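You operate a simulated robot arm through the tools that you are given. There is no shell and no other tool. Be economical: measure what you need, move in short steps, check, and stop when the job is done.

Carry out the task below with a simulated two-armed robot. There is one attempt and no reset: what you move stays moved.

JOB
Take the square nut and put it on top of the gold cake piece on the top of the left motor table. Put the 0.3 mm white shim block from the top of the left motor table on the near chute shelf and the 0.8 mm white shim block on the shelf under the sample spout. Fetch the grey pad and set it in the grey big tub. Fetch the blue pad from the far lower shelf and set it on the yellow slab there. Put the white sign labelled "Sesame" from the far lower shelf on the far chute shelf. Any order will do. Set down upright: white shim block, white sign.

The check looks at the end state, three seconds after you hand in, the way a careful person would. Anything else that was tipped, shoved, dropped, spilled or broken makes it a failure.

ROBOT AND FRAMES
Two 7-joint arms with two-finger grippers on one trunk, on a base that drives. Base frame: it is fixed to the floor where the robot stands at the start and does not move with it; the origin is under the middle of the robot, x ahead of it, y to its left, z up. Units: mm, rad, N and s.
The left shoulder is at the start at [45, 155, 1106], the right one opposite. With the tool pointing down near the work surface each hand reaches from about 100 to 700 mm from the robot's upright axis, wherever it stands, measured 20 degrees to its own side. Places, roughly: big tub (43x25x16 cm) [800, 700, 800]; blue pad (5x4x4 cm) [1900, 4400, 600]; cake piece (6x5x4 cm) [1000, 300, 800]; far chute shelf (15x12 cm) [1960, 4880, 480]; grey pad (6x12x5 cm) [0, 2800, 600]; near chute shelf (15x12 cm) [1980, 940, 480]; shelf under the sample spout (22x23 cm) [120, -1600, 700]; square nut (3x3x2 cm) [500, 200, 800]; white shim block [500, 250, 750]; white sign [2000, 4500, 750]; yellow slab [2000, 4500, 750]. Payload 2.45 kg a hand.
The tool frame of a hand sits at the grasp point between the pads (the TCP): z along the fingers, y along the line on which they close. The tips reach 26 mm beyond it. Largest opening 96 mm; the body of the gripper starts 69 mm behind the TCP.
Orientation is told as [roll, pitch, yaw] about the base's x, y, z axes, in that order, counted from this pose: with the fingers straight down and closing along the base's y, the tool's x points along the base's -x, its y along +y and its z along -z.

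CONTROLS
- The arms move only by the tool nudge_tool. It takes "left_steps", "right_steps" or both (then of equal length, played together; a hand with none holds still); each is a list of rows, each an object of numbers (a shift or turn left out is 0, a gripper value left out holds the last): "x", "y", "z": the shift along the base's x, y, z in mm; "wx", "wy", "wz": the turn, a rotation vector about the base's x, y, z in rad; "claw": the opening, from 0 (shut) to 1 (fully open). In form: [{"x": .., "y": .., "z": .., "wx": .., "wy": .., "wz": .., "claw": ..}, ...]. A call has 1 to 8 rows; each row shifts and turns the commanded pose from where the row before left it. Each row takes 0.2 s and may step no farther than 50 mm and 0.15 rad from the row before; otherwise, or with a gripper value out of range, the whole call is refused. A pose out of reach is approached as far as the arm can. The call stops where the force on the tool passes 40 N (or 10 N more than at its start, if that is more) or the arm is blocked; 0.2 s more then pass. Each finger halts on what it meets, pressing with about 40 N; the grip force reading is that of the motor and also rises with nothing between the fingers. The clock runs only during rows and for 0.2 s after the last one: add rows that do not move to give the fingers time. The reply holds the time, the measured pose of the TCP, the force on the tool along the base axes, the opening and the grip force, in the units named above and with some noise, with the torque about the TCP (base axes, N m) and any sound that the robot's microphone picked up, and new pictures: "views" is both (left out), scene, wrist or none (wrist: the cameras of the hands that moved).
- Cameras (640 x 400 px; columns grow to the right, rows downward): "scene" is now at [117.1, 13.2, 1570]; the picture's right is [0.32, -0.95, -0.01], its down [-0.79, -0.27, -0.55] and it looks along [0.52, 0.18, -0.84] (base axes); focal length 268 px, centre (320, 200). "left" rides on the left gripper at [82, -3, -98] in its tool frame; the picture's right is [0.04, 1.00, 0.00], its down [-0.73, 0.03, -0.68] and it looks along [-0.68, 0.03, 0.73] (tool axes); focal length 256 px, centre (320, 200). "right" rides on the right gripper at [82, 3, -98] in its tool frame; the picture's right is [-0.04, 1.00, 0.00], its down [-0.73, -0.03, -0.68] and it looks along [-0.68, -0.03, 0.73] (tool axes); focal length 256 px, centre (320, 200). There is no depth. A picture from a camera that has moved, and an enlarged one, comes with that camera's place and axes in the base frame and with its lens.
- move_column(by): slides the trunk up (or, below 0, down) by that many mm; the arms and the scene camera ride with it, the base frame stays. It gives what a move gives, with no picture.
- roll_base(legs): drives the robot by 1 to 6 legs, each [ahead, left, turn to the left] in mm, mm and rad, along the robot's own axes; the way and the turn of a leg run together, so that a leg with both is an arc; at most 1500 mm and 3.142 rad a leg. The arms and the cameras ride along, it lands a little off, and it stops where it bumps. It gives what a move gives, and a new picture of the scene camera.
- aim_head(pan, tilt): turns the head with the scene camera to pan (to the left, within 2.094 rad either way) and tilt (down, from -0.506 to 1.204), counted from straight ahead of the robot. It gives what a move gives, and a new picture of the scene camera.
- close_up(camera, box): a new picture of the part [left, top, right, bottom] of that camera's present view, enlarged. The clock stands still meanwhile.
- job_done(): hands the job in; it is judged then, once.

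Go step by step. Nothing tells you exact positions but the pictures and the camera data: compare them with the known pose of the tool, close in by small moves and look again before you grip or let go. The budget is 186 turns and 260 pictures, counting those below and the enlarged ones. Unless the task says otherwise, let go and move clear before handing in.

The tools are called as a command line: name --argument value ..., lists and objects as JSON in quotes. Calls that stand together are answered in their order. nudge_tool: Moves the arms, as the interface text tells. Its arguments: {"type":"object","properties":{"left_steps":{"type":"array"},"right_steps":{"type":"array"},"views":{"type":"string","enum":["both","scene","wrist","none"]}},"required":[]} The other tools are called the same way: move_column (by) slides the trunk up or down; roll_base (legs) drives the base; aim_head (pan, tilt) turns the head that bears the scene camera; close_up (camera, box) takes an enlarged picture of a part of a camera's view; job_done () hands the job in.

At the start:

```text
clock: 0.0
left_position: [333.8, 416.2, 1088.1]
left_ee_rot: [0.003, -0.001, -0.001]
left_ft_force: [0.0, -0.5, 0.0]
left_torque: [0.01, -0.02, -0.03]
left_gripper_width: 96.1
left_finger_force: 0.0
right_position: [499.2, 49.3, 1098.7]
right_ee_rot: [0.004, 0.002, 0.001]
right_ft_force: [0.3, -1.1, -0.4]
right_torque: [0.04, 0.02, 0.03]
right_gripper_width: 96.0
right_finger_force: 0.0
trunk travel left (down, up): [-275.0, 292.0]
robot x, y, heading: [3.5, 2.3, -0.003]
head pan, tilt: [0.328, 0.99]
```

scene: 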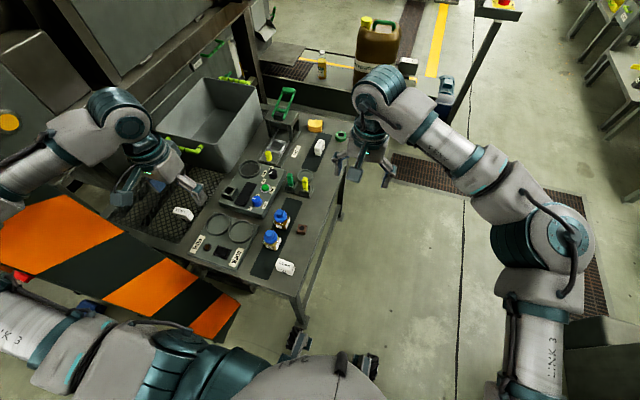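
right: 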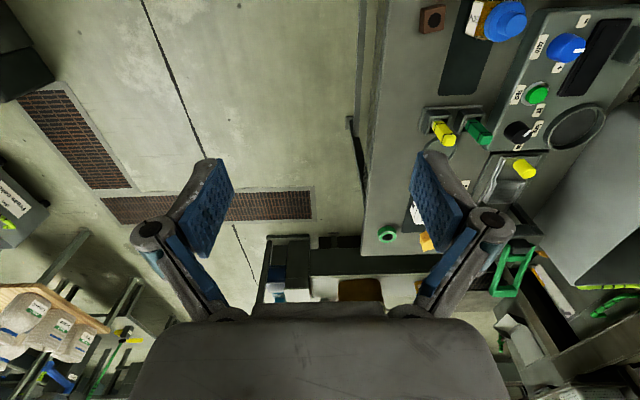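
left: 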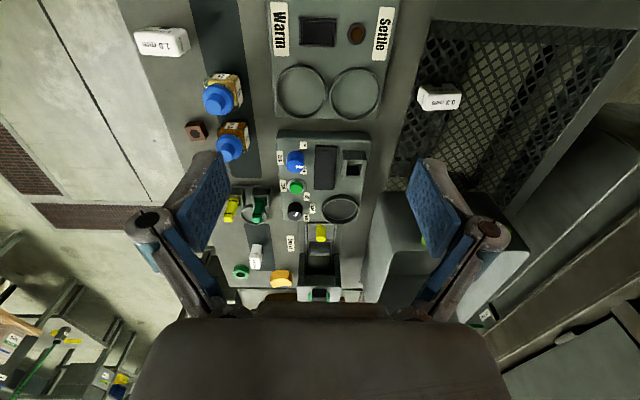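

I see the motor table ahead-left with several white shim blocks, a small brown square nut and a gold cake piece near the far end. I take enlarged pictures to read the labels.

close_up --camera "left" --box '[120, 0, 280, 160]'

close_up --camera "left" --box '[200, 170, 360, 310]'

close_up --camera "left" --box '[390, 60, 490, 130]'

close_up --camera "scene" --box '[160, 100, 360, 290]'

```text
2.50 times, centred on (200, 80) of left
camera zoom: at [252.5, 411.4, 1186.8], right [-0.04, 1.0, 0.0], down [0.73, 0.03, 0.68], along [0.68, 0.03, -0.73], focal length 640 px, centre (620, 500)
```

zoom: 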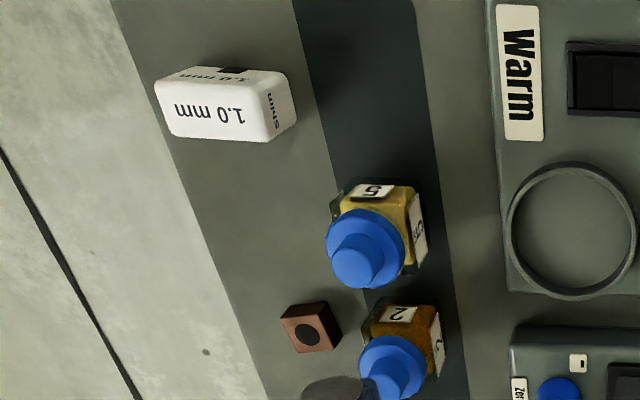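

```text
2.86 times, centred on (280, 240) of left
camera zoom: at [252.5, 411.4, 1186.8], right [-0.04, 1.0, 0.0], down [0.73, 0.03, 0.68], along [0.68, 0.03, -0.73], focal length 731 px, centre (434, 86)
```

zoom: 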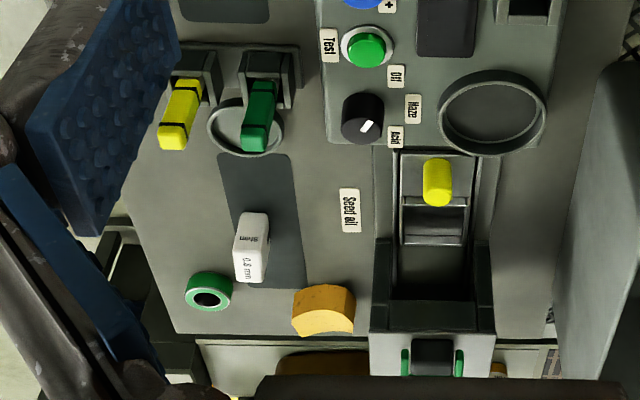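

```text
5.71 times, centred on (440, 95) of left
camera zoom: at [252.5, 411.4, 1186.8], right [-0.04, 1.0, 0.0], down [0.73, 0.03, 0.68], along [0.68, 0.03, -0.73], focal length 1463 px, centre (-366, 800)
```

zoom: 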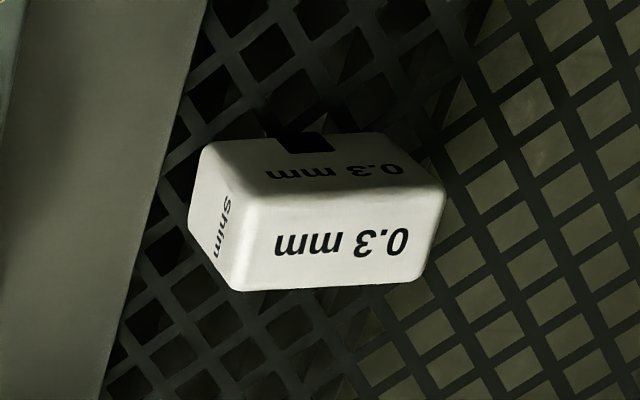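

```text
2.11 times, centred on (260, 195) of scene
camera zoom: at [117.1, 13.2, 1570.0], right [0.32, -0.95, -0.01], down [-0.79, -0.27, -0.55], along [0.52, 0.18, -0.84], focal length 565 px, centre (446, 210)
```

zoom: 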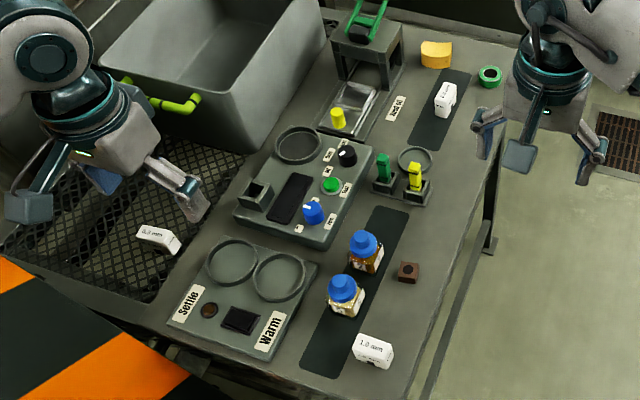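

The nut is about [480, 202, 775], the 0.3 mm block about [407, 617] on the mesh, the 0.8 mm block about [840, 263] and the gold cake piece about [950, 321]. I bring the right hand over the nut, turning it so that it closes along x, clear of the bottles.

nudge_tool --right_steps '[{"wz": 0.15, "y": 19, "z": -20}, {"wz": 0.15, "y": 19, "z": -20}, {"wz": 0.15, "y": 19, "z": -20}, {"wz": 0.15, "y": 19, "z": -20}, {"wz": 0.15, "y": 19, "z": -20}, {"wz": 0.15, "y": 19, "z": -20}, {"wz": 0.15, "y": 19, "z": -20}, {"wz": 0.15, "y": 19, "z": -20}]' --views "none"

nudge_tool --right_steps '[{"wz": 0.15, "x": -5, "z": -15, "claw": 0.6}, {"wz": 0.15, "x": -5, "z": -15}, {"wz": 0.071, "x": -5, "z": -15}, {}, {}]' --views "both"

```text
clock: 1.8
left_position: [332.0, 425.1, 1085.9]
left_ee_rot: [-0.003, -0.003, 0.0]
left_ft_force: [0.9, -0.1, -0.3]
left_torque: [0.02, 0.02, -0.01]
left_gripper_width: 96.0
left_finger_force: 0.0
right_position: [495.4, 190.5, 957.8]
right_ee_rot: [-0.001, 0.0, 1.051]
right_ft_force: [0.4, 0.4, 0.4]
right_torque: [0.01, 0.02, 0.0]
right_gripper_width: 95.9
right_finger_force: 0.1
right hand out of reach, approached as far as the arm can: row 8
trunk travel left (down, up): [-275.0, 292.0]
robot x, y, heading: [-2.1, -0.7, -0.0]
head pan, tilt: [0.328, 0.99]
```

```text
clock: 3.0
left_position: [332.4, 430.5, 1083.5]
left_ee_rot: [-0.007, -0.003, 0.003]
left_ft_force: [-0.3, -0.2, -0.2]
left_torque: [0.03, -0.01, -0.02]
left_gripper_width: 95.9
left_finger_force: 0.0
right_position: [499.4, 161.5, 956.7]
right_ee_rot: [-0.001, 0.006, 1.12]
right_ft_force: [0.1, 0.4, 0.2]
right_torque: [0.0, -0.06, 0.01]
right_gripper_width: 57.6
right_finger_force: 0.0
right hand out of reach, approached as far as the arm can: row 1, 2, 3
trunk travel left (down, up): [-275.0, 292.0]
robot x, y, heading: [2.2, -0.6, -0.002]
head pan, tilt: [0.328, 0.99]
camera scene: at [117.6, 41.4, 1569.4], right [0.32, -0.95, 0.01], down [-0.79, -0.28, -0.54], along [0.52, 0.17, -0.84], focal length 268 px, centre (320, 200)
camera right: at [460.7, 88.5, 1054.7], right [-0.88, 0.47, 0.0], down [0.35, 0.65, 0.68], along [0.32, 0.6, -0.74], focal length 256 px, centre (320, 200)
```

scene: 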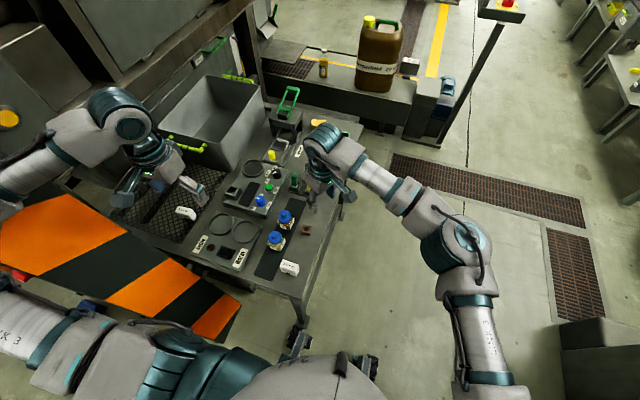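
right: 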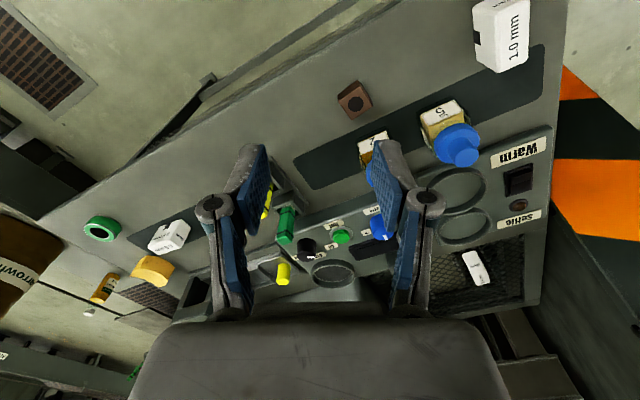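

The wrist cannot turn that far from here, so I'll work from the table's right side facing it. I lift the right hand and look around first.

nudge_tool --right_steps '[{"z": 40, "y": -40, "wz": -0.15}, {"z": 40, "y": -40, "wz": -0.15}, {"z": 40, "y": -40, "wz": -0.15}, {"y": -40, "x": -30, "wz": -0.15}, {"y": -40, "x": -30, "wz": -0.15}, {"y": -30, "x": -30, "wz": -0.15}, {"x": -30, "y": -30, "wz": -0.15}, {"wz": -0.1, "y": -20}]' --views "none"

aim_head --pan 0.0 --tilt 0.5

aim_head --pan -1.2 --tilt 0.5

aim_head --pan 1.0 --tilt 0.5

```text
refused: row 1 steps farther than a row can; nothing moved
```

```text
clock: 3.9
left_position: [332.0, 426.7, 1085.0]
left_ee_rot: [-0.004, -0.003, -0.001]
left_ft_force: [-0.5, -0.4, 0.7]
left_torque: [-0.02, 0.0, -0.02]
left_gripper_width: 96.0
left_finger_force: 0.0
right_position: [499.8, 158.2, 956.7]
right_ee_rot: [0.002, 0.002, 1.121]
right_ft_force: [-0.3, 0.7, -0.3]
right_torque: [0.02, -0.02, -0.03]
right_gripper_width: 57.5
right_finger_force: 0.1
trunk travel left (down, up): [-275.0, 292.0]
robot x, y, heading: [0.7, 0.7, -0.001]
head pan, tilt: [0.0, 0.499]
camera scene: at [141.8, 14.7, 1609.9], right [0.0, -1.0, 0.01], down [-0.48, -0.01, -0.88], along [0.88, 0.0, -0.48], focal length 268 px, centre (320, 200)
```

scene: 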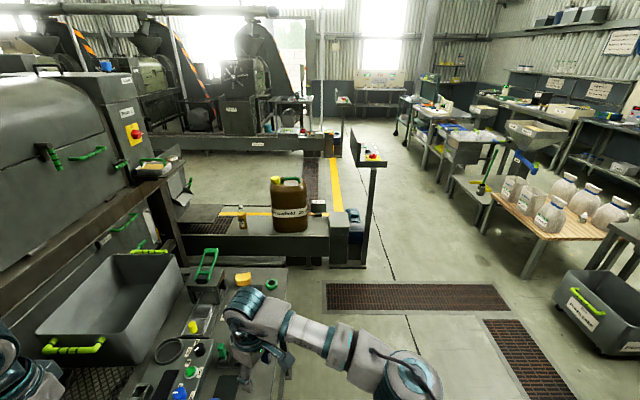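

```text
clock: 5.3
left_position: [332.9, 424.5, 1086.5]
left_ee_rot: [-0.002, -0.002, -0.001]
left_ft_force: [0.1, 0.1, 0.4]
left_torque: [-0.01, 0.02, -0.01]
left_gripper_width: 95.9
left_finger_force: 0.1
right_position: [499.8, 153.8, 958.3]
right_ee_rot: [0.001, 0.0, 1.119]
right_ft_force: [-0.7, 1.6, 0.4]
right_torque: [-0.03, 0.0, -0.04]
right_gripper_width: 57.8
right_finger_force: 0.0
trunk travel left (down, up): [-275.0, 292.0]
robot x, y, heading: [1.8, -2.8, -0.003]
head pan, tilt: [-1.201, 0.499]
camera scene: at [83.6, -82.4, 1610.5], right [-0.93, -0.36, 0.0], down [-0.18, 0.44, -0.88], along [0.32, -0.82, -0.48], focal length 268 px, centre (320, 200)
```

scene: 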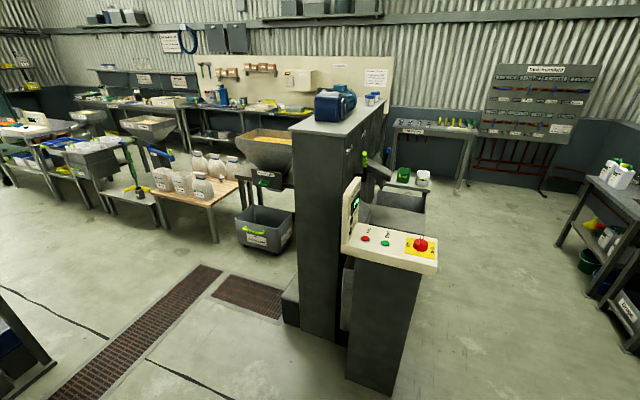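

```text
clock: 7.4
left_position: [331.1, 426.3, 1085.4]
left_ee_rot: [-0.004, -0.003, 0.001]
left_ft_force: [-0.1, -0.6, -0.7]
left_torque: [0.0, 0.0, 0.0]
left_gripper_width: 96.0
left_finger_force: 0.0
right_position: [499.6, 155.0, 957.0]
right_ee_rot: [-0.001, 0.0, 1.122]
right_ft_force: [0.3, -0.3, -0.3]
right_torque: [0.02, -0.03, 0.03]
right_gripper_width: 57.6
right_finger_force: 0.0
trunk travel left (down, up): [-275.0, 292.0]
robot x, y, heading: [-0.3, -0.4, -0.002]
head pan, tilt: [1.0, 0.499]
camera scene: at [99.9, 85.5, 1609.8], right [0.84, -0.54, 0.0], down [-0.26, -0.41, -0.87], along [0.47, 0.74, -0.48], focal length 268 px, centre (320, 200)
```

scene: 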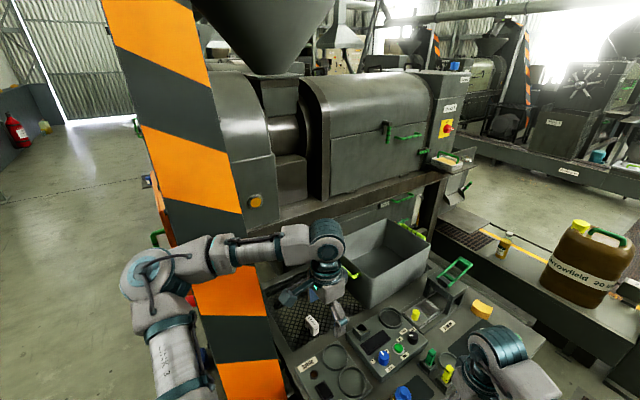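

The floor to the right of the table is clear. I retreat the right hand and drive to about [780, -330], to face the table.

nudge_tool --right_steps '[{"z": 40, "y": -25, "wz": -0.15}, {"z": 40, "y": -25, "wz": -0.15}, {"z": 40, "y": -25, "wz": -0.15}, {"y": -35, "x": -30, "wz": -0.15}, {"y": -35, "x": -30, "wz": -0.15}, {"y": -35, "x": -30, "wz": -0.15}, {"x": -30, "y": -35, "wz": -0.15}, {"wz": -0.071, "y": -35}]' --views "none"

roll_base --legs '[[0, -330, 0], [780, 0, 0]]'

```text
clock: 9.2
left_position: [331.5, 423.1, 1086.1]
left_ee_rot: [-0.002, -0.002, 0.001]
left_ft_force: [0.7, -0.6, 0.0]
left_torque: [0.05, 0.03, -0.01]
left_gripper_width: 96.1
left_finger_force: 0.0
right_position: [381.0, -96.9, 1076.1]
right_ee_rot: [0.0, -0.001, -0.002]
right_ft_force: [0.8, -0.9, 0.2]
right_torque: [0.0, 0.0, -0.03]
right_gripper_width: 57.7
right_finger_force: 0.0
trunk travel left (down, up): [-275.0, 292.0]
robot x, y, heading: [-2.6, -1.2, 0.004]
head pan, tilt: [1.0, 0.499]
```

```text
clock: 15.2
left_position: [1115.0, 64.1, 1093.7]
left_ee_rot: [0.018, -0.003, -0.011]
left_ft_force: [0.2, 0.1, 0.9]
left_torque: [-0.02, -0.04, -0.01]
left_gripper_width: 95.7
left_finger_force: 0.1
right_position: [1155.5, -456.4, 1073.9]
right_ee_rot: [0.017, -0.002, -0.014]
right_ft_force: [0.7, -0.3, -0.8]
right_torque: [0.02, 0.04, -0.01]
right_gripper_width: 57.5
right_finger_force: 0.0
trunk travel left (down, up): [-275.0, 292.0]
robot x, y, heading: [772.6, -338.1, -0.012]
head pan, tilt: [1.0, 0.499]
camera scene: at [877.5, -277.0, 1611.0], right [0.84, -0.55, -0.01], down [-0.27, -0.39, -0.88], along [0.48, 0.74, -0.47], focal length 268 px, centre (320, 200)
```

scene: 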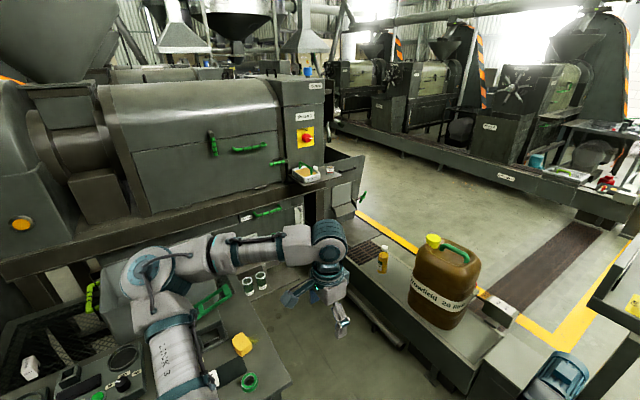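

Now I turn to face the table and look down at it.

roll_base --legs '[[0, 0, 1.58]]'

aim_head --pan 0.0 --tilt 0.95

```text
clock: 19.4
left_position: [361.2, -5.3, 1087.8]
left_ee_rot: [0.005, -0.002, 1.556]
left_ft_force: [-0.5, -0.1, -0.2]
left_torque: [0.02, 0.01, 0.03]
left_gripper_width: 95.8
left_finger_force: 0.1
right_position: [882.2, 37.4, 1075.4]
right_ee_rot: [0.003, -0.005, 1.556]
right_ft_force: [0.2, 0.2, 0.2]
right_torque: [0.01, 0.02, 0.02]
right_gripper_width: 57.3
right_finger_force: 0.1
trunk travel left (down, up): [-275.0, 292.0]
robot x, y, heading: [779.1, -335.1, 1.553]
head pan, tilt: [1.0, 0.499]
camera scene: at [687.3, -241.0, 1609.3], right [0.55, 0.83, 0.0], down [0.41, -0.27, -0.87], along [-0.73, 0.48, -0.49], focal length 268 px, centre (320, 200)
```

scene: 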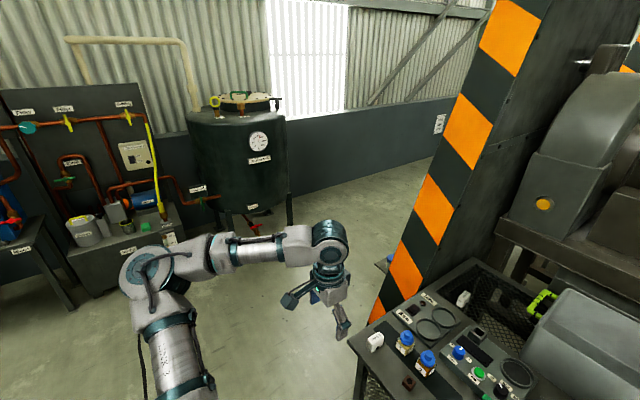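

```text
clock: 20.6
left_position: [381.2, -7.1, 1097.0]
left_ee_rot: [0.022, -0.005, 1.553]
left_ft_force: [0.2, -0.6, 0.2]
left_torque: [0.01, 0.03, 0.03]
left_gripper_width: 96.3
left_finger_force: 0.1
right_position: [901.4, 35.5, 1075.8]
right_ee_rot: [0.021, -0.009, 1.551]
right_ft_force: [0.4, -0.6, 0.9]
right_torque: [-0.07, 0.02, 0.02]
right_gripper_width: 57.6
right_finger_force: 0.0
trunk travel left (down, up): [-275.0, 292.0]
robot x, y, heading: [781.6, -339.7, 1.559]
head pan, tilt: [0.0, 0.949]
camera scene: at [795.2, -218.8, 1572.7], right [1.0, -0.01, -0.01], down [-0.02, -0.81, -0.58], along [0.0, 0.58, -0.81], focal length 268 px, centre (320, 200)
```

scene: 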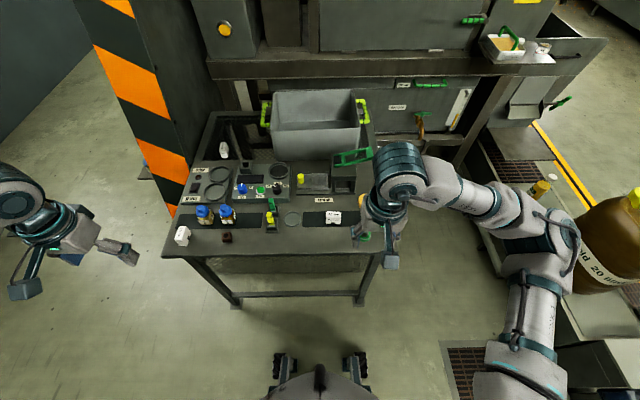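

I have a clear view now. I strafe left and advance a little so the nut lies ahead of the right hand.

roll_base --legs '[[90, 240, 0.012]]'

```text
clock: 22.5
left_position: [137.4, 81.3, 1095.7]
left_ee_rot: [0.018, -0.005, 1.565]
left_ft_force: [-0.2, -0.5, -0.2]
left_torque: [-0.01, -0.01, -0.04]
left_gripper_width: 95.9
left_finger_force: 0.0
right_position: [657.7, 130.0, 1076.4]
right_ee_rot: [0.02, -0.007, 1.566]
right_ft_force: [-0.2, 0.3, -0.1]
right_torque: [-0.03, 0.03, 0.05]
right_gripper_width: 57.7
right_finger_force: 0.1
trunk travel left (down, up): [-275.0, 292.0]
robot x, y, heading: [541.0, -246.0, 1.571]
head pan, tilt: [0.0, 0.949]
camera scene: at [550.4, -126.4, 1572.8], right [1.0, 0.0, 0.0], down [0.0, -0.81, -0.58], along [0.0, 0.58, -0.81], focal length 268 px, centre (320, 200)
```

scene: 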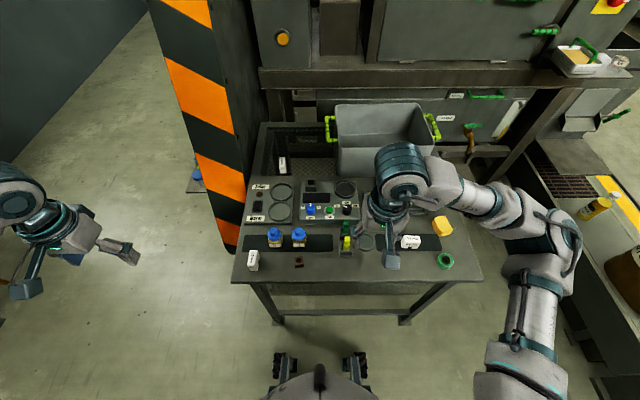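

I move the right hand over the nut.

nudge_tool --right_steps '[{"x": -36, "y": 15, "z": -28}, {"x": -36, "y": 15, "z": -28}, {"x": -36, "y": 15, "z": -28}, {"x": -36, "y": 15, "z": -28}, {"x": -34, "y": 15, "z": -28}, {"z": -40}, {}]' --views "wrist"

```text
clock: 24.1
left_position: [137.0, 77.1, 1096.9]
left_ee_rot: [0.021, -0.007, 1.564]
left_ft_force: [0.1, -0.6, 0.2]
left_torque: [0.03, 0.01, -0.01]
left_gripper_width: 96.0
left_finger_force: 0.0
right_position: [480.1, 201.7, 897.1]
right_ee_rot: [0.016, -0.009, 1.566]
right_ft_force: [0.3, 0.3, 0.5]
right_torque: [-0.02, -0.01, 0.0]
right_gripper_width: 57.6
right_finger_force: 0.2
trunk travel left (down, up): [-275.0, 292.0]
robot x, y, heading: [543.0, -250.3, 1.572]
head pan, tilt: [0.0, 0.949]
camera right: at [476.1, 118.9, 994.7], right [-1.0, 0.05, 0.02], down [0.05, 0.73, 0.69], along [0.02, 0.69, -0.73], focal length 256 px, centre (320, 200)
```

right: 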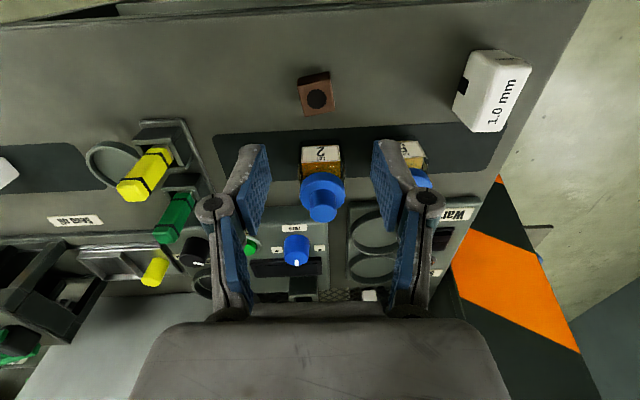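

The nut is at about [479, 205], right under the hand. I descend to just above it.

nudge_tool --right_steps '[{"y": 3, "x": -1, "z": -30}, {"z": -30}, {"z": -28}, {}]' --views "both"

```text
clock: 25.1
left_position: [134.2, 78.2, 1095.3]
left_ee_rot: [0.018, -0.006, 1.565]
left_ft_force: [0.5, -0.5, 0.8]
left_torque: [0.0, 0.0, -0.01]
left_gripper_width: 96.2
left_finger_force: 0.1
right_position: [476.5, 204.7, 808.3]
right_ee_rot: [0.015, -0.008, 1.564]
right_ft_force: [0.6, -0.4, 0.2]
right_torque: [0.0, 0.02, 0.01]
right_gripper_width: 57.6
right_finger_force: 0.1
trunk travel left (down, up): [-275.0, 292.0]
robot x, y, heading: [543.5, -242.7, 1.568]
head pan, tilt: [0.0, 0.949]
camera scene: at [543.5, -125.7, 1572.7], right [1.0, 0.0, 0.0], down [0.0, -0.82, -0.58], along [0.0, 0.58, -0.82], focal length 268 px, centre (320, 200)
camera right: at [474.3, 121.3, 905.7], right [-1.0, 0.05, 0.02], down [0.05, 0.73, 0.68], along [0.02, 0.68, -0.73], focal length 256 px, centre (320, 200)
```

scene: 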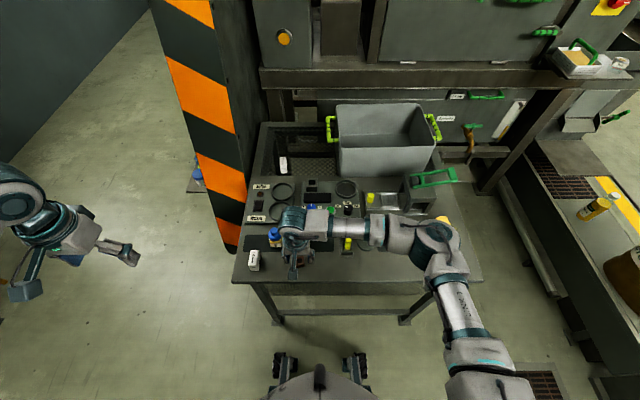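
right: 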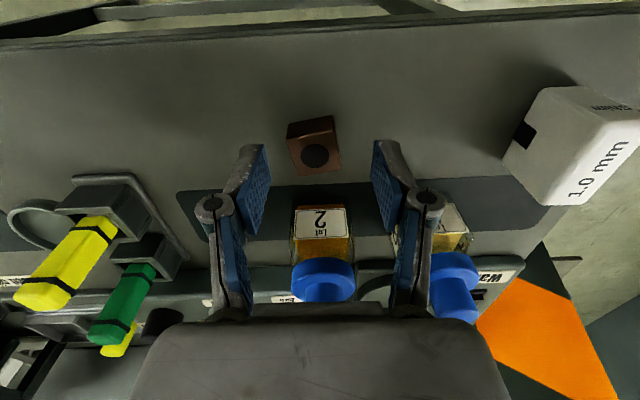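

The nut is at about [479, 199]. A small correction, then down to the tabletop level gently.

nudge_tool --right_steps '[{"y": -5, "x": 2, "z": -6}, {"z": -5}, {"z": -4}, {}]' --views "wrist"

```text
clock: 26.1
left_position: [133.4, 78.5, 1093.9]
left_ee_rot: [0.016, -0.006, 1.565]
left_ft_force: [0.2, 0.4, 0.1]
left_torque: [0.02, -0.01, -0.01]
left_gripper_width: 95.9
left_finger_force: 0.1
right_position: [477.2, 199.3, 794.4]
right_ee_rot: [0.015, -0.008, 1.567]
right_ft_force: [-0.1, 0.4, -1.3]
right_torque: [0.03, 0.0, 0.02]
right_gripper_width: 57.8
right_finger_force: 0.0
trunk travel left (down, up): [-275.0, 292.0]
robot x, y, heading: [545.9, -245.6, 1.572]
head pan, tilt: [0.0, 0.949]
camera right: at [474.2, 116.1, 890.7], right [-1.0, 0.05, 0.01], down [0.04, 0.73, 0.68], along [0.02, 0.68, -0.73], focal length 256 px, centre (320, 200)
```

right: 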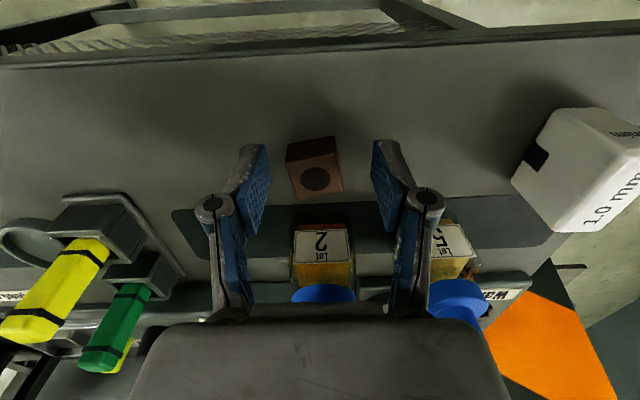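

Fingertips are just at the tabletop with the nut between them; I close.

nudge_tool --right_steps '[{"claw": 0.2}, {}, {}, {}]' --views "wrist"

```text
clock: 27.1
left_position: [133.1, 78.1, 1093.2]
left_ee_rot: [0.014, -0.006, 1.565]
left_ft_force: [0.6, 0.1, -0.3]
left_torque: [0.02, -0.03, 0.02]
left_gripper_width: 95.7
left_finger_force: 0.1
right_position: [477.0, 199.1, 794.2]
right_ee_rot: [0.014, -0.009, 1.567]
right_ft_force: [-0.1, 0.7, 0.6]
right_torque: [0.01, 0.0, 0.02]
right_gripper_width: 27.1
right_finger_force: 39.6
trunk travel left (down, up): [-275.0, 292.0]
robot x, y, heading: [538.5, -248.6, 1.57]
head pan, tilt: [0.0, 0.949]
camera right: at [473.6, 116.0, 890.9], right [-1.0, 0.05, 0.01], down [0.04, 0.73, 0.68], along [0.02, 0.68, -0.73], focal length 256 px, centre (320, 200)
```

right: 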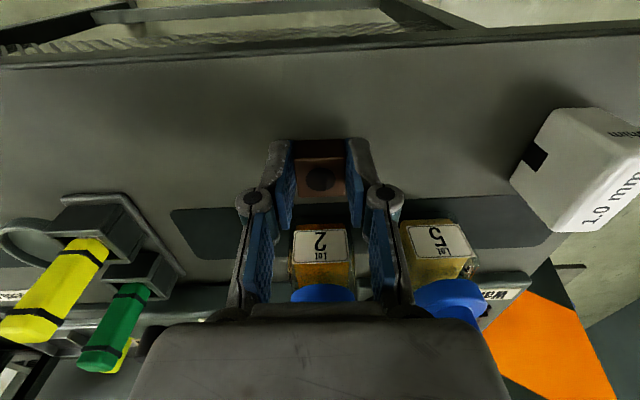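

Nut held (27 mm). I lift it and shift the base right toward the cake piece.

nudge_tool --right_steps '[{"z": 40}, {"z": 45}, {"z": 45}, {"y": -20, "z": 20}, {}]' --views "none"

roll_base --legs '[[0, -340, 0]]'

```text
clock: 28.3
left_position: [132.0, 77.8, 1094.1]
left_ee_rot: [0.014, -0.007, 1.565]
left_ft_force: [-1.0, 0.5, -0.5]
left_torque: [0.01, -0.02, -0.03]
left_gripper_width: 96.1
left_finger_force: 0.0
right_position: [476.2, 179.8, 944.1]
right_ee_rot: [0.014, -0.008, 1.563]
right_ft_force: [-0.8, 0.9, -0.7]
right_torque: [-0.03, 0.0, 0.01]
right_gripper_width: 27.1
right_finger_force: 40.1
trunk travel left (down, up): [-275.0, 292.0]
robot x, y, heading: [540.9, -248.9, 1.57]
head pan, tilt: [0.0, 0.949]
```

```text
clock: 30.5
left_position: [443.9, 77.3, 1087.3]
left_ee_rot: [-0.001, -0.01, 1.57]
left_ft_force: [1.2, 0.3, -0.8]
left_torque: [0.01, 0.05, 0.03]
left_gripper_width: 95.7
left_finger_force: 0.1
right_position: [787.8, 179.2, 942.3]
right_ee_rot: [-0.002, -0.01, 1.569]
right_ft_force: [-0.7, -0.4, -0.6]
right_torque: [0.08, -0.1, 0.01]
right_gripper_width: 27.2
right_finger_force: 40.5
trunk travel left (down, up): [-275.0, 292.0]
robot x, y, heading: [873.4, -248.2, 1.571]
head pan, tilt: [0.0, 0.949]
camera scene: at [839.8, -126.0, 1572.2], right [1.0, 0.0, 0.02], down [0.01, -0.82, -0.58], along [0.02, 0.58, -0.81], focal length 268 px, centre (320, 200)
```

scene: 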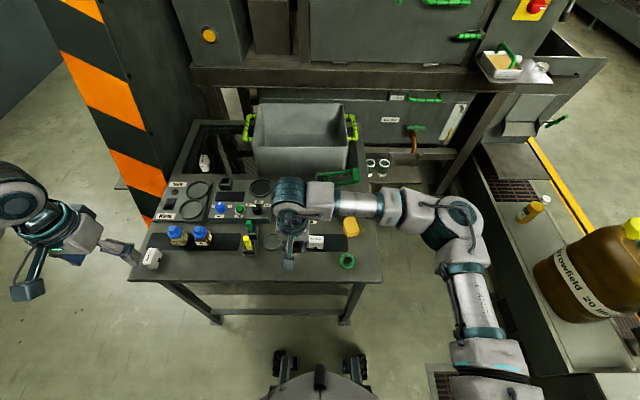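

The cake is near [957, 322]. I move the right hand over it for a wrist view.

nudge_tool --right_steps '[{"x": 34, "y": 26}, {"x": 34, "y": 26}, {"x": 34, "y": 26}, {"x": 34, "y": 26}, {"x": 30, "y": 26}, {}, {}]' --views "both"

```text
clock: 32.1
left_position: [452.8, 74.4, 1093.9]
left_ee_rot: [0.006, -0.012, 1.571]
left_ft_force: [1.1, -0.3, -0.7]
left_torque: [0.01, 0.03, -0.02]
left_gripper_width: 95.9
left_finger_force: 0.1
right_position: [958.3, 304.3, 947.6]
right_ee_rot: [0.008, -0.011, 1.571]
right_ft_force: [-0.9, 0.1, -0.4]
right_torque: [0.01, -0.07, 0.01]
right_gripper_width: 27.2
right_finger_force: 39.7
trunk travel left (down, up): [-275.0, 292.0]
robot x, y, heading: [866.3, -245.6, 1.566]
head pan, tilt: [0.0, 0.949]
camera scene: at [853.7, -125.7, 1572.6], right [1.0, 0.0, 0.01], down [0.01, -0.82, -0.58], along [0.01, 0.58, -0.82], focal length 268 px, centre (320, 200)
camera right: at [955.5, 221.0, 1043.9], right [-1.0, 0.04, 0.01], down [0.04, 0.73, 0.69], along [0.02, 0.69, -0.73], focal length 256 px, centre (320, 200)
```

scene: 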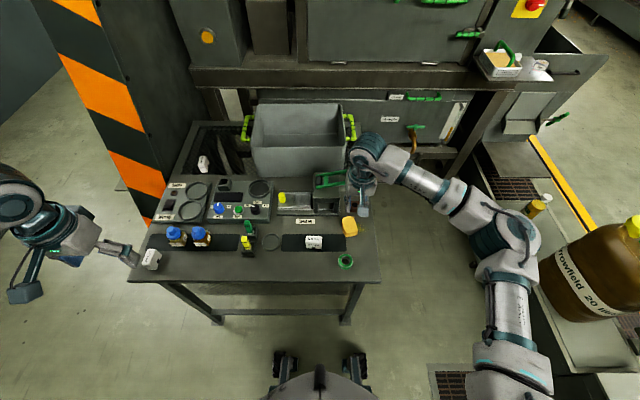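
right: 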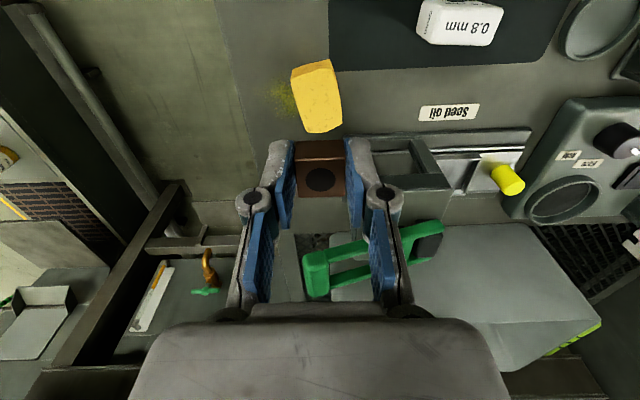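

close_up --camera "right" --box '[260, 40, 380, 150]'

close_up --camera "scene" --box '[310, 190, 390, 280]'

```text
3.64 times, centred on (320, 95) of right
camera zoom: at [955.5, 221.0, 1043.9], right [-1.0, 0.04, 0.01], down [0.04, 0.73, 0.69], along [0.02, 0.69, -0.73], focal length 931 px, centre (320, 582)
```

zoom: 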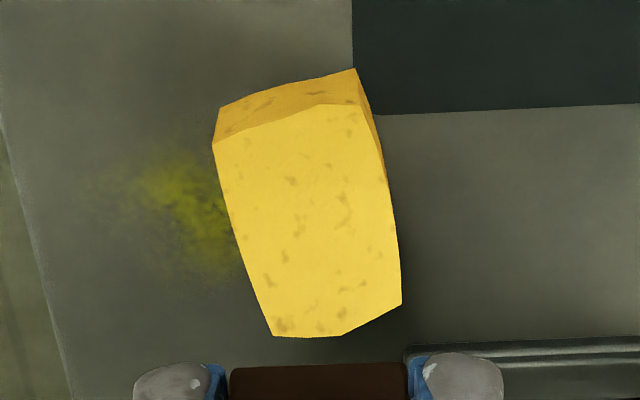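

```text
4.44 times, centred on (350, 235) of scene
camera zoom: at [853.7, -125.7, 1572.6], right [1.0, 0.0, 0.01], down [0.01, -0.82, -0.58], along [0.01, 0.58, -0.82], focal length 1193 px, centre (187, 44)
```

zoom: 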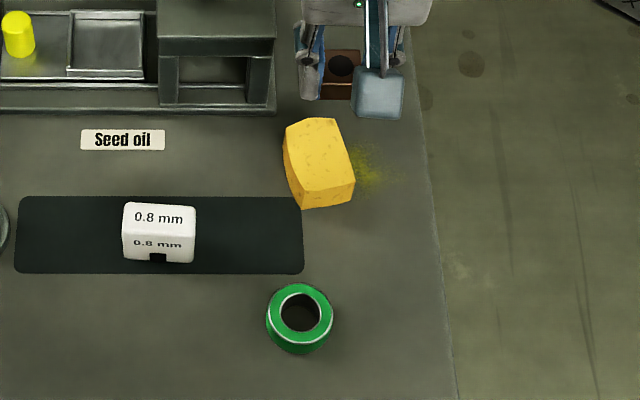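

The cake's top centre is about [959, 318] at z≈807. I align and lower to just above it.

nudge_tool --right_steps '[{"y": 14, "x": 1, "z": -25}, {"z": -35}, {"z": -35}, {}]' --views "wrist"

```text
clock: 33.1
left_position: [454.0, 73.2, 1092.6]
left_ee_rot: [0.008, -0.012, 1.569]
left_ft_force: [0.1, 0.7, -1.0]
left_torque: [-0.01, -0.03, -0.01]
left_gripper_width: 96.2
left_finger_force: 0.0
right_position: [961.6, 320.5, 852.3]
right_ee_rot: [0.009, -0.014, 1.571]
right_ft_force: [-1.0, 0.2, -0.8]
right_torque: [-0.01, -0.08, 0.0]
right_gripper_width: 27.1
right_finger_force: 40.0
trunk travel left (down, up): [-275.0, 292.0]
robot x, y, heading: [871.6, -247.5, 1.569]
head pan, tilt: [0.0, 0.949]
camera right: at [958.7, 237.2, 949.0], right [-1.0, 0.04, 0.01], down [0.04, 0.72, 0.69], along [0.02, 0.69, -0.73], focal length 256 px, centre (320, 200)
```

right: 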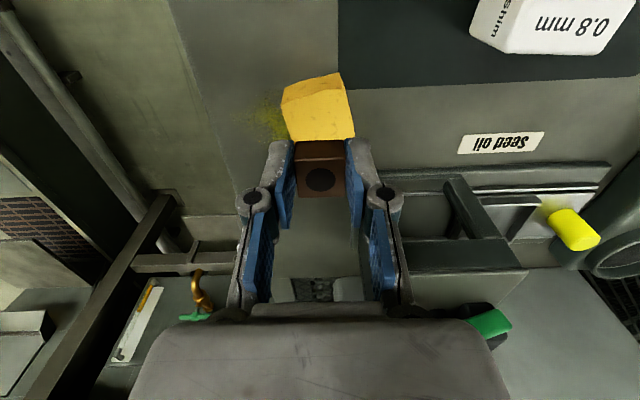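

Aligned. I lower gently until contact.

nudge_tool --right_steps '[{"z": -9, "x": -1, "y": -1}, {"z": -4}, {"z": -3}, {}]' --views "wrist"

```text
clock: 34.1
left_position: [464.6, 74.5, 1095.7]
left_ee_rot: [0.018, -0.01, 1.568]
left_ft_force: [0.3, 0.0, 0.3]
left_torque: [0.02, -0.04, -0.02]
left_gripper_width: 96.0
left_finger_force: 0.1
right_position: [971.7, 318.8, 835.7]
right_ee_rot: [0.017, -0.012, 1.569]
right_ft_force: [-0.3, 0.3, -1.0]
right_torque: [0.0, -0.02, 0.0]
right_gripper_width: 27.2
right_finger_force: 40.3
trunk travel left (down, up): [-275.0, 292.0]
robot x, y, heading: [871.8, -247.6, 1.575]
head pan, tilt: [0.0, 0.949]
camera right: at [969.2, 235.7, 931.6], right [-1.0, 0.04, 0.02], down [0.04, 0.73, 0.69], along [0.02, 0.69, -0.73], focal length 256 px, centre (320, 200)
```

right: 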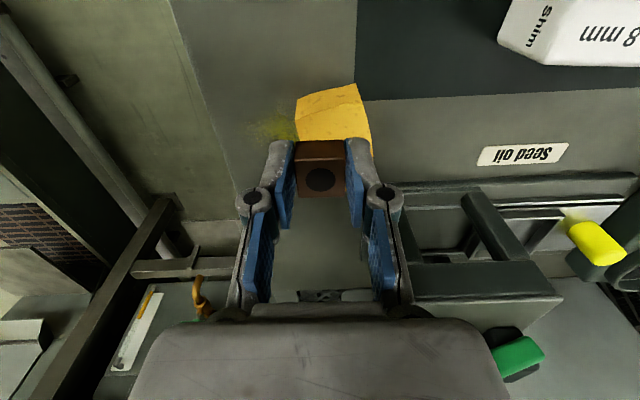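

The trunk swayed about 10 mm in x; I correct back before lowering.

nudge_tool --right_steps '[{"x": -10, "z": 3}, {}, {}]' --views "wrist"

```text
clock: 34.9
left_position: [459.8, 74.5, 1094.5]
left_ee_rot: [0.013, -0.01, 1.568]
left_ft_force: [0.1, 1.0, -0.2]
left_torque: [0.01, 0.01, 0.03]
left_gripper_width: 96.4
left_finger_force: 0.0
right_position: [959.0, 319.4, 837.7]
right_ee_rot: [0.015, -0.013, 1.569]
right_ft_force: [-0.8, -0.2, -0.2]
right_torque: [-0.04, -0.03, -0.01]
right_gripper_width: 27.1
right_finger_force: 39.7
trunk travel left (down, up): [-275.0, 292.0]
robot x, y, heading: [869.7, -248.0, 1.575]
head pan, tilt: [0.0, 0.949]
camera right: at [955.4, 235.3, 934.9], right [-1.0, 0.04, 0.01], down [0.04, 0.73, 0.69], along [0.02, 0.69, -0.73], focal length 256 px, centre (320, 200)
```

right: 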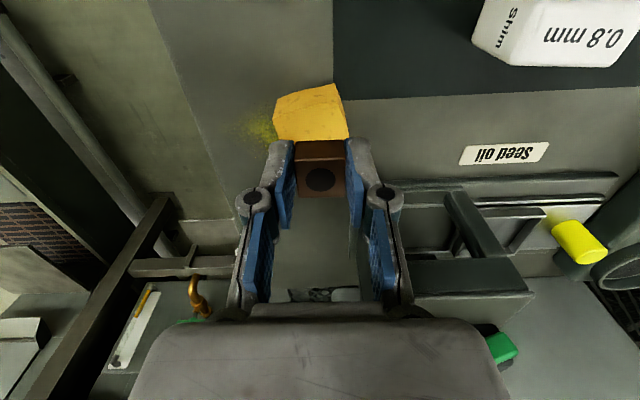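

nudge_tool --right_steps '[{"z": -3, "x": 1}, {"z": -2}, {"z": -2}, {}]' --views "none"

```text
clock: 35.9
left_position: [468.2, 74.0, 1098.5]
left_ee_rot: [0.022, -0.01, 1.569]
left_ft_force: [0.7, 0.0, 0.2]
left_torque: [-0.01, -0.01, 0.01]
left_gripper_width: 96.1
left_finger_force: 0.1
right_position: [966.2, 319.2, 830.0]
right_ee_rot: [0.022, -0.012, 1.567]
right_ft_force: [-0.3, -0.3, -0.7]
right_torque: [0.01, 0.02, 0.01]
right_gripper_width: 27.0
right_finger_force: 39.8
trunk travel left (down, up): [-275.0, 292.0]
robot x, y, heading: [875.2, -245.9, 1.575]
head pan, tilt: [0.0, 0.949]
```

nudge_tool --right_steps '[{"x": -6}, {}]' --views "wrist"

close_up --camera "right" --box '[250, 60, 390, 220]'

```text
clock: 36.5
left_position: [459.3, 74.1, 1094.3]
left_ee_rot: [0.012, -0.011, 1.571]
left_ft_force: [-0.7, -1.0, -0.2]
left_torque: [-0.02, -0.01, -0.03]
left_gripper_width: 95.9
left_finger_force: 0.0
right_position: [954.2, 318.7, 830.7]
right_ee_rot: [0.013, -0.013, 1.569]
right_ft_force: [-1.0, -0.8, -1.0]
right_torque: [0.0, -0.07, 0.02]
right_gripper_width: 27.3
right_finger_force: 39.6
trunk travel left (down, up): [-275.0, 292.0]
robot x, y, heading: [870.8, -246.9, 1.567]
head pan, tilt: [0.0, 0.949]
camera right: at [950.4, 235.3, 926.9], right [-1.0, 0.04, 0.01], down [0.04, 0.73, 0.69], along [0.02, 0.69, -0.73], focal length 256 px, centre (320, 200)
```

right: 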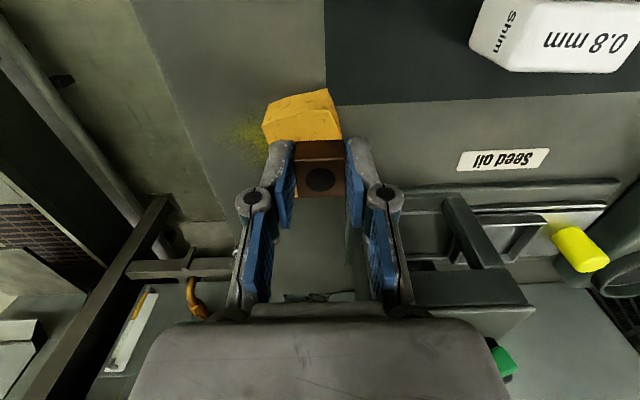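

```text
2.50 times, centred on (320, 140) of right
camera zoom: at [950.4, 235.3, 926.9], right [-1.0, 0.04, 0.01], down [0.04, 0.73, 0.69], along [0.02, 0.69, -0.73], focal length 640 px, centre (320, 350)
```

zoom: 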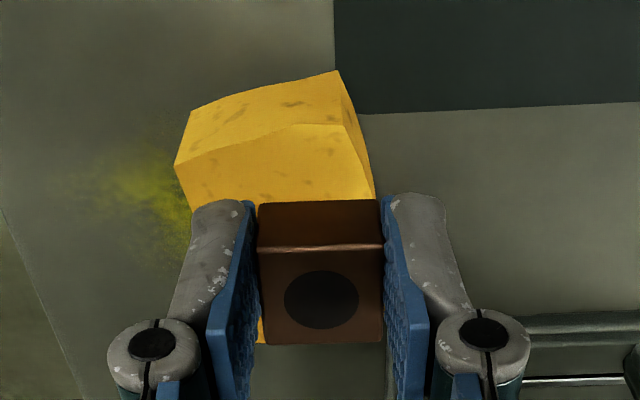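

nudge_tool --right_steps '[{"x": 5, "z": -2}, {}, {"z": -2}, {}]' --views "wrist"

```text
clock: 37.5
left_position: [464.8, 74.5, 1098.0]
left_ee_rot: [0.016, -0.011, 1.568]
left_ft_force: [0.0, 0.5, -0.6]
left_torque: [0.02, 0.04, -0.05]
left_gripper_width: 96.1
left_finger_force: 0.0
right_position: [961.8, 319.5, 828.0]
right_ee_rot: [0.018, -0.015, 1.569]
right_ft_force: [0.5, 0.6, 11.1]
right_torque: [0.09, -0.15, 0.0]
right_gripper_width: 27.0
right_finger_force: 40.0
trunk travel left (down, up): [-275.0, 292.0]
robot x, y, heading: [870.3, -244.7, 1.572]
head pan, tilt: [0.0, 0.949]
camera right: at [958.4, 235.5, 924.1], right [-1.0, 0.04, 0.02], down [0.04, 0.72, 0.69], along [0.01, 0.69, -0.72], focal length 256 px, centre (320, 200)
```

right: 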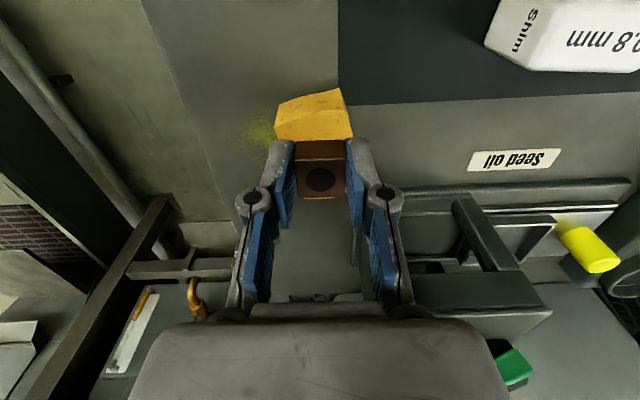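

Contact at 11 N, with the nut centred. I release and lift.

nudge_tool --right_steps '[{"claw": 0.45}, {}, {"z": 20}, {"z": 40}, {"z": 40}]' --views "wrist"

```text
clock: 38.7
left_position: [467.3, 73.7, 1097.7]
left_ee_rot: [0.02, -0.012, 1.569]
left_ft_force: [0.6, -0.5, -0.1]
left_torque: [-0.02, -0.03, 0.01]
left_gripper_width: 96.2
left_finger_force: 0.1
right_position: [964.8, 319.6, 927.5]
right_ee_rot: [0.019, -0.013, 1.57]
right_ft_force: [1.0, 0.4, 0.0]
right_torque: [0.01, 0.02, 0.02]
right_gripper_width: 43.0
right_finger_force: 0.1
trunk travel left (down, up): [-275.0, 292.0]
robot x, y, heading: [871.0, -249.1, 1.569]
head pan, tilt: [0.0, 0.949]
camera right: at [963.1, 236.2, 1023.6], right [-1.0, 0.04, 0.02], down [0.04, 0.73, 0.69], along [0.01, 0.69, -0.73], focal length 256 px, centre (320, 200)
```

right: 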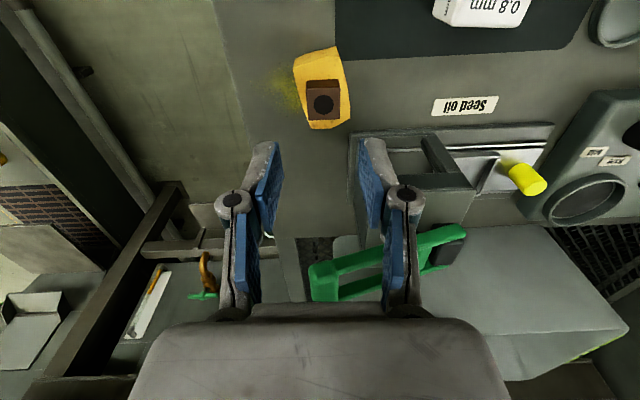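

The nut sits on the cake piece. Next the right hand goes over the 0.8 mm block, at about [844, 264].

nudge_tool --right_steps '[{"x": -41, "y": -19, "claw": 0.8}, {"x": -41, "y": -19}, {"x": -41, "y": -18}, {"z": -25}, {}]' --views "wrist"

```text
clock: 39.9
left_position: [468.6, 73.7, 1097.0]
left_ee_rot: [0.018, -0.011, 1.569]
left_ft_force: [-0.2, 0.0, 0.5]
left_torque: [0.0, 0.0, 0.0]
left_gripper_width: 95.9
left_finger_force: 0.1
right_position: [841.4, 263.2, 900.7]
right_ee_rot: [0.02, -0.012, 1.57]
right_ft_force: [0.5, 0.1, 0.4]
right_torque: [-0.02, 0.04, -0.01]
right_gripper_width: 76.6
right_finger_force: 0.0
trunk travel left (down, up): [-275.0, 292.0]
robot x, y, heading: [869.0, -248.0, 1.576]
head pan, tilt: [0.0, 0.949]
camera right: at [839.2, 180.3, 997.6], right [-1.0, 0.04, 0.02], down [0.05, 0.73, 0.69], along [0.01, 0.69, -0.73], focal length 256 px, centre (320, 200)
```

right: 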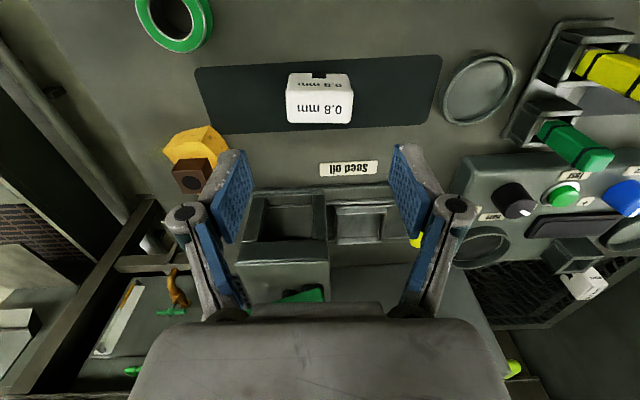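

nudge_tool --right_steps '[{"z": -40, "y": 1}, {"z": -35}, {}]' --views "wrist"

```text
clock: 40.7
left_position: [466.4, 73.7, 1098.8]
left_ee_rot: [0.019, -0.013, 1.568]
left_ft_force: [0.7, 0.1, -0.2]
left_torque: [0.0, 0.02, 0.0]
left_gripper_width: 96.3
left_finger_force: 0.1
right_position: [841.0, 262.9, 828.3]
right_ee_rot: [0.018, -0.014, 1.569]
right_ft_force: [-0.4, -0.1, 0.7]
right_torque: [0.0, 0.0, -0.04]
right_gripper_width: 77.0
right_finger_force: 0.1
trunk travel left (down, up): [-275.0, 292.0]
robot x, y, heading: [872.6, -247.3, 1.571]
head pan, tilt: [0.0, 0.949]
camera right: at [838.3, 180.4, 923.4], right [-1.0, 0.04, 0.02], down [0.04, 0.73, 0.69], along [0.01, 0.69, -0.73], focal length 256 px, centre (320, 200)
```

right: 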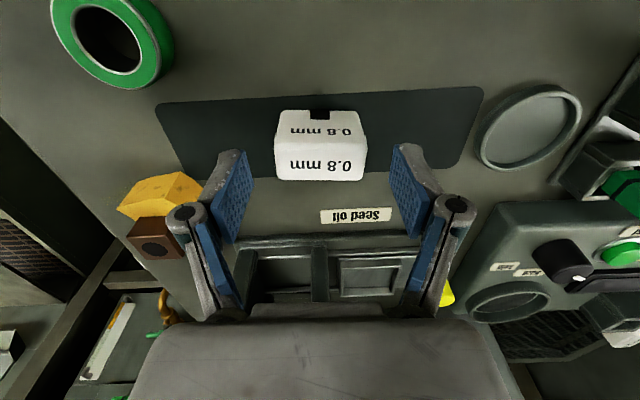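

nudge_tool --right_steps '[{"z": -18, "y": 2}, {"z": -12}, {}]' --views "wrist"

```text
clock: 41.5
left_position: [465.8, 76.0, 1097.4]
left_ee_rot: [0.016, -0.011, 1.569]
left_ft_force: [1.0, -0.6, 0.1]
left_torque: [-0.02, 0.02, 0.01]
left_gripper_width: 96.1
left_finger_force: 0.1
right_position: [838.6, 266.5, 796.1]
right_ee_rot: [0.019, -0.012, 1.57]
right_ft_force: [0.6, 0.1, 0.0]
right_torque: [-0.02, 0.03, 0.01]
right_gripper_width: 76.8
right_finger_force: 0.0
trunk travel left (down, up): [-275.0, 292.0]
robot x, y, heading: [871.2, -244.7, 1.568]
head pan, tilt: [0.0, 0.949]
camera right: at [837.5, 182.7, 891.8], right [-1.0, 0.04, 0.02], down [0.04, 0.73, 0.69], along [0.01, 0.69, -0.73], focal length 256 px, centre (320, 200)
```

right: 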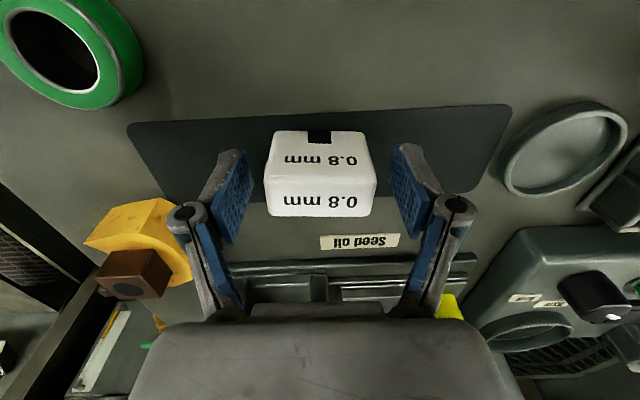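

Between the pads; I close on the block and lift it.

nudge_tool --right_steps '[{"claw": 0.4}, {}, {}, {"z": 30}, {"z": 40}]' --views "wrist"

```text
clock: 42.7
left_position: [465.9, 73.5, 1097.4]
left_ee_rot: [0.017, -0.009, 1.569]
left_ft_force: [0.0, 0.5, -1.1]
left_torque: [-0.01, 0.02, -0.01]
left_gripper_width: 96.2
left_finger_force: 0.1
right_position: [840.2, 265.7, 867.9]
right_ee_rot: [0.02, -0.012, 1.57]
right_ft_force: [0.2, -0.2, -1.0]
right_torque: [0.01, 0.02, 0.01]
right_gripper_width: 51.2
right_finger_force: 40.1
trunk travel left (down, up): [-275.0, 292.0]
robot x, y, heading: [871.7, -248.3, 1.568]
head pan, tilt: [0.0, 0.949]
camera right: at [838.2, 182.3, 963.8], right [-1.0, 0.04, 0.02], down [0.04, 0.73, 0.69], along [0.01, 0.69, -0.73], focal length 256 px, centre (320, 200)
```

right: 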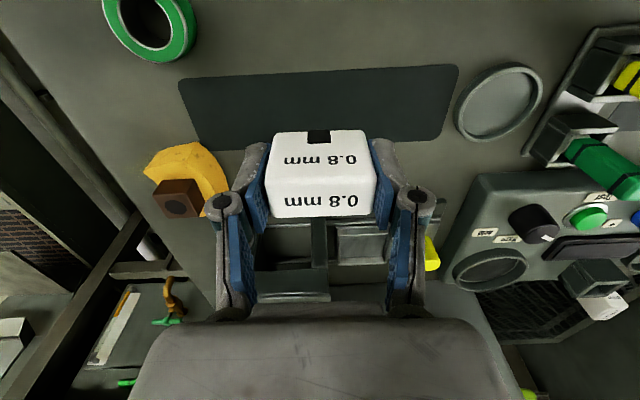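

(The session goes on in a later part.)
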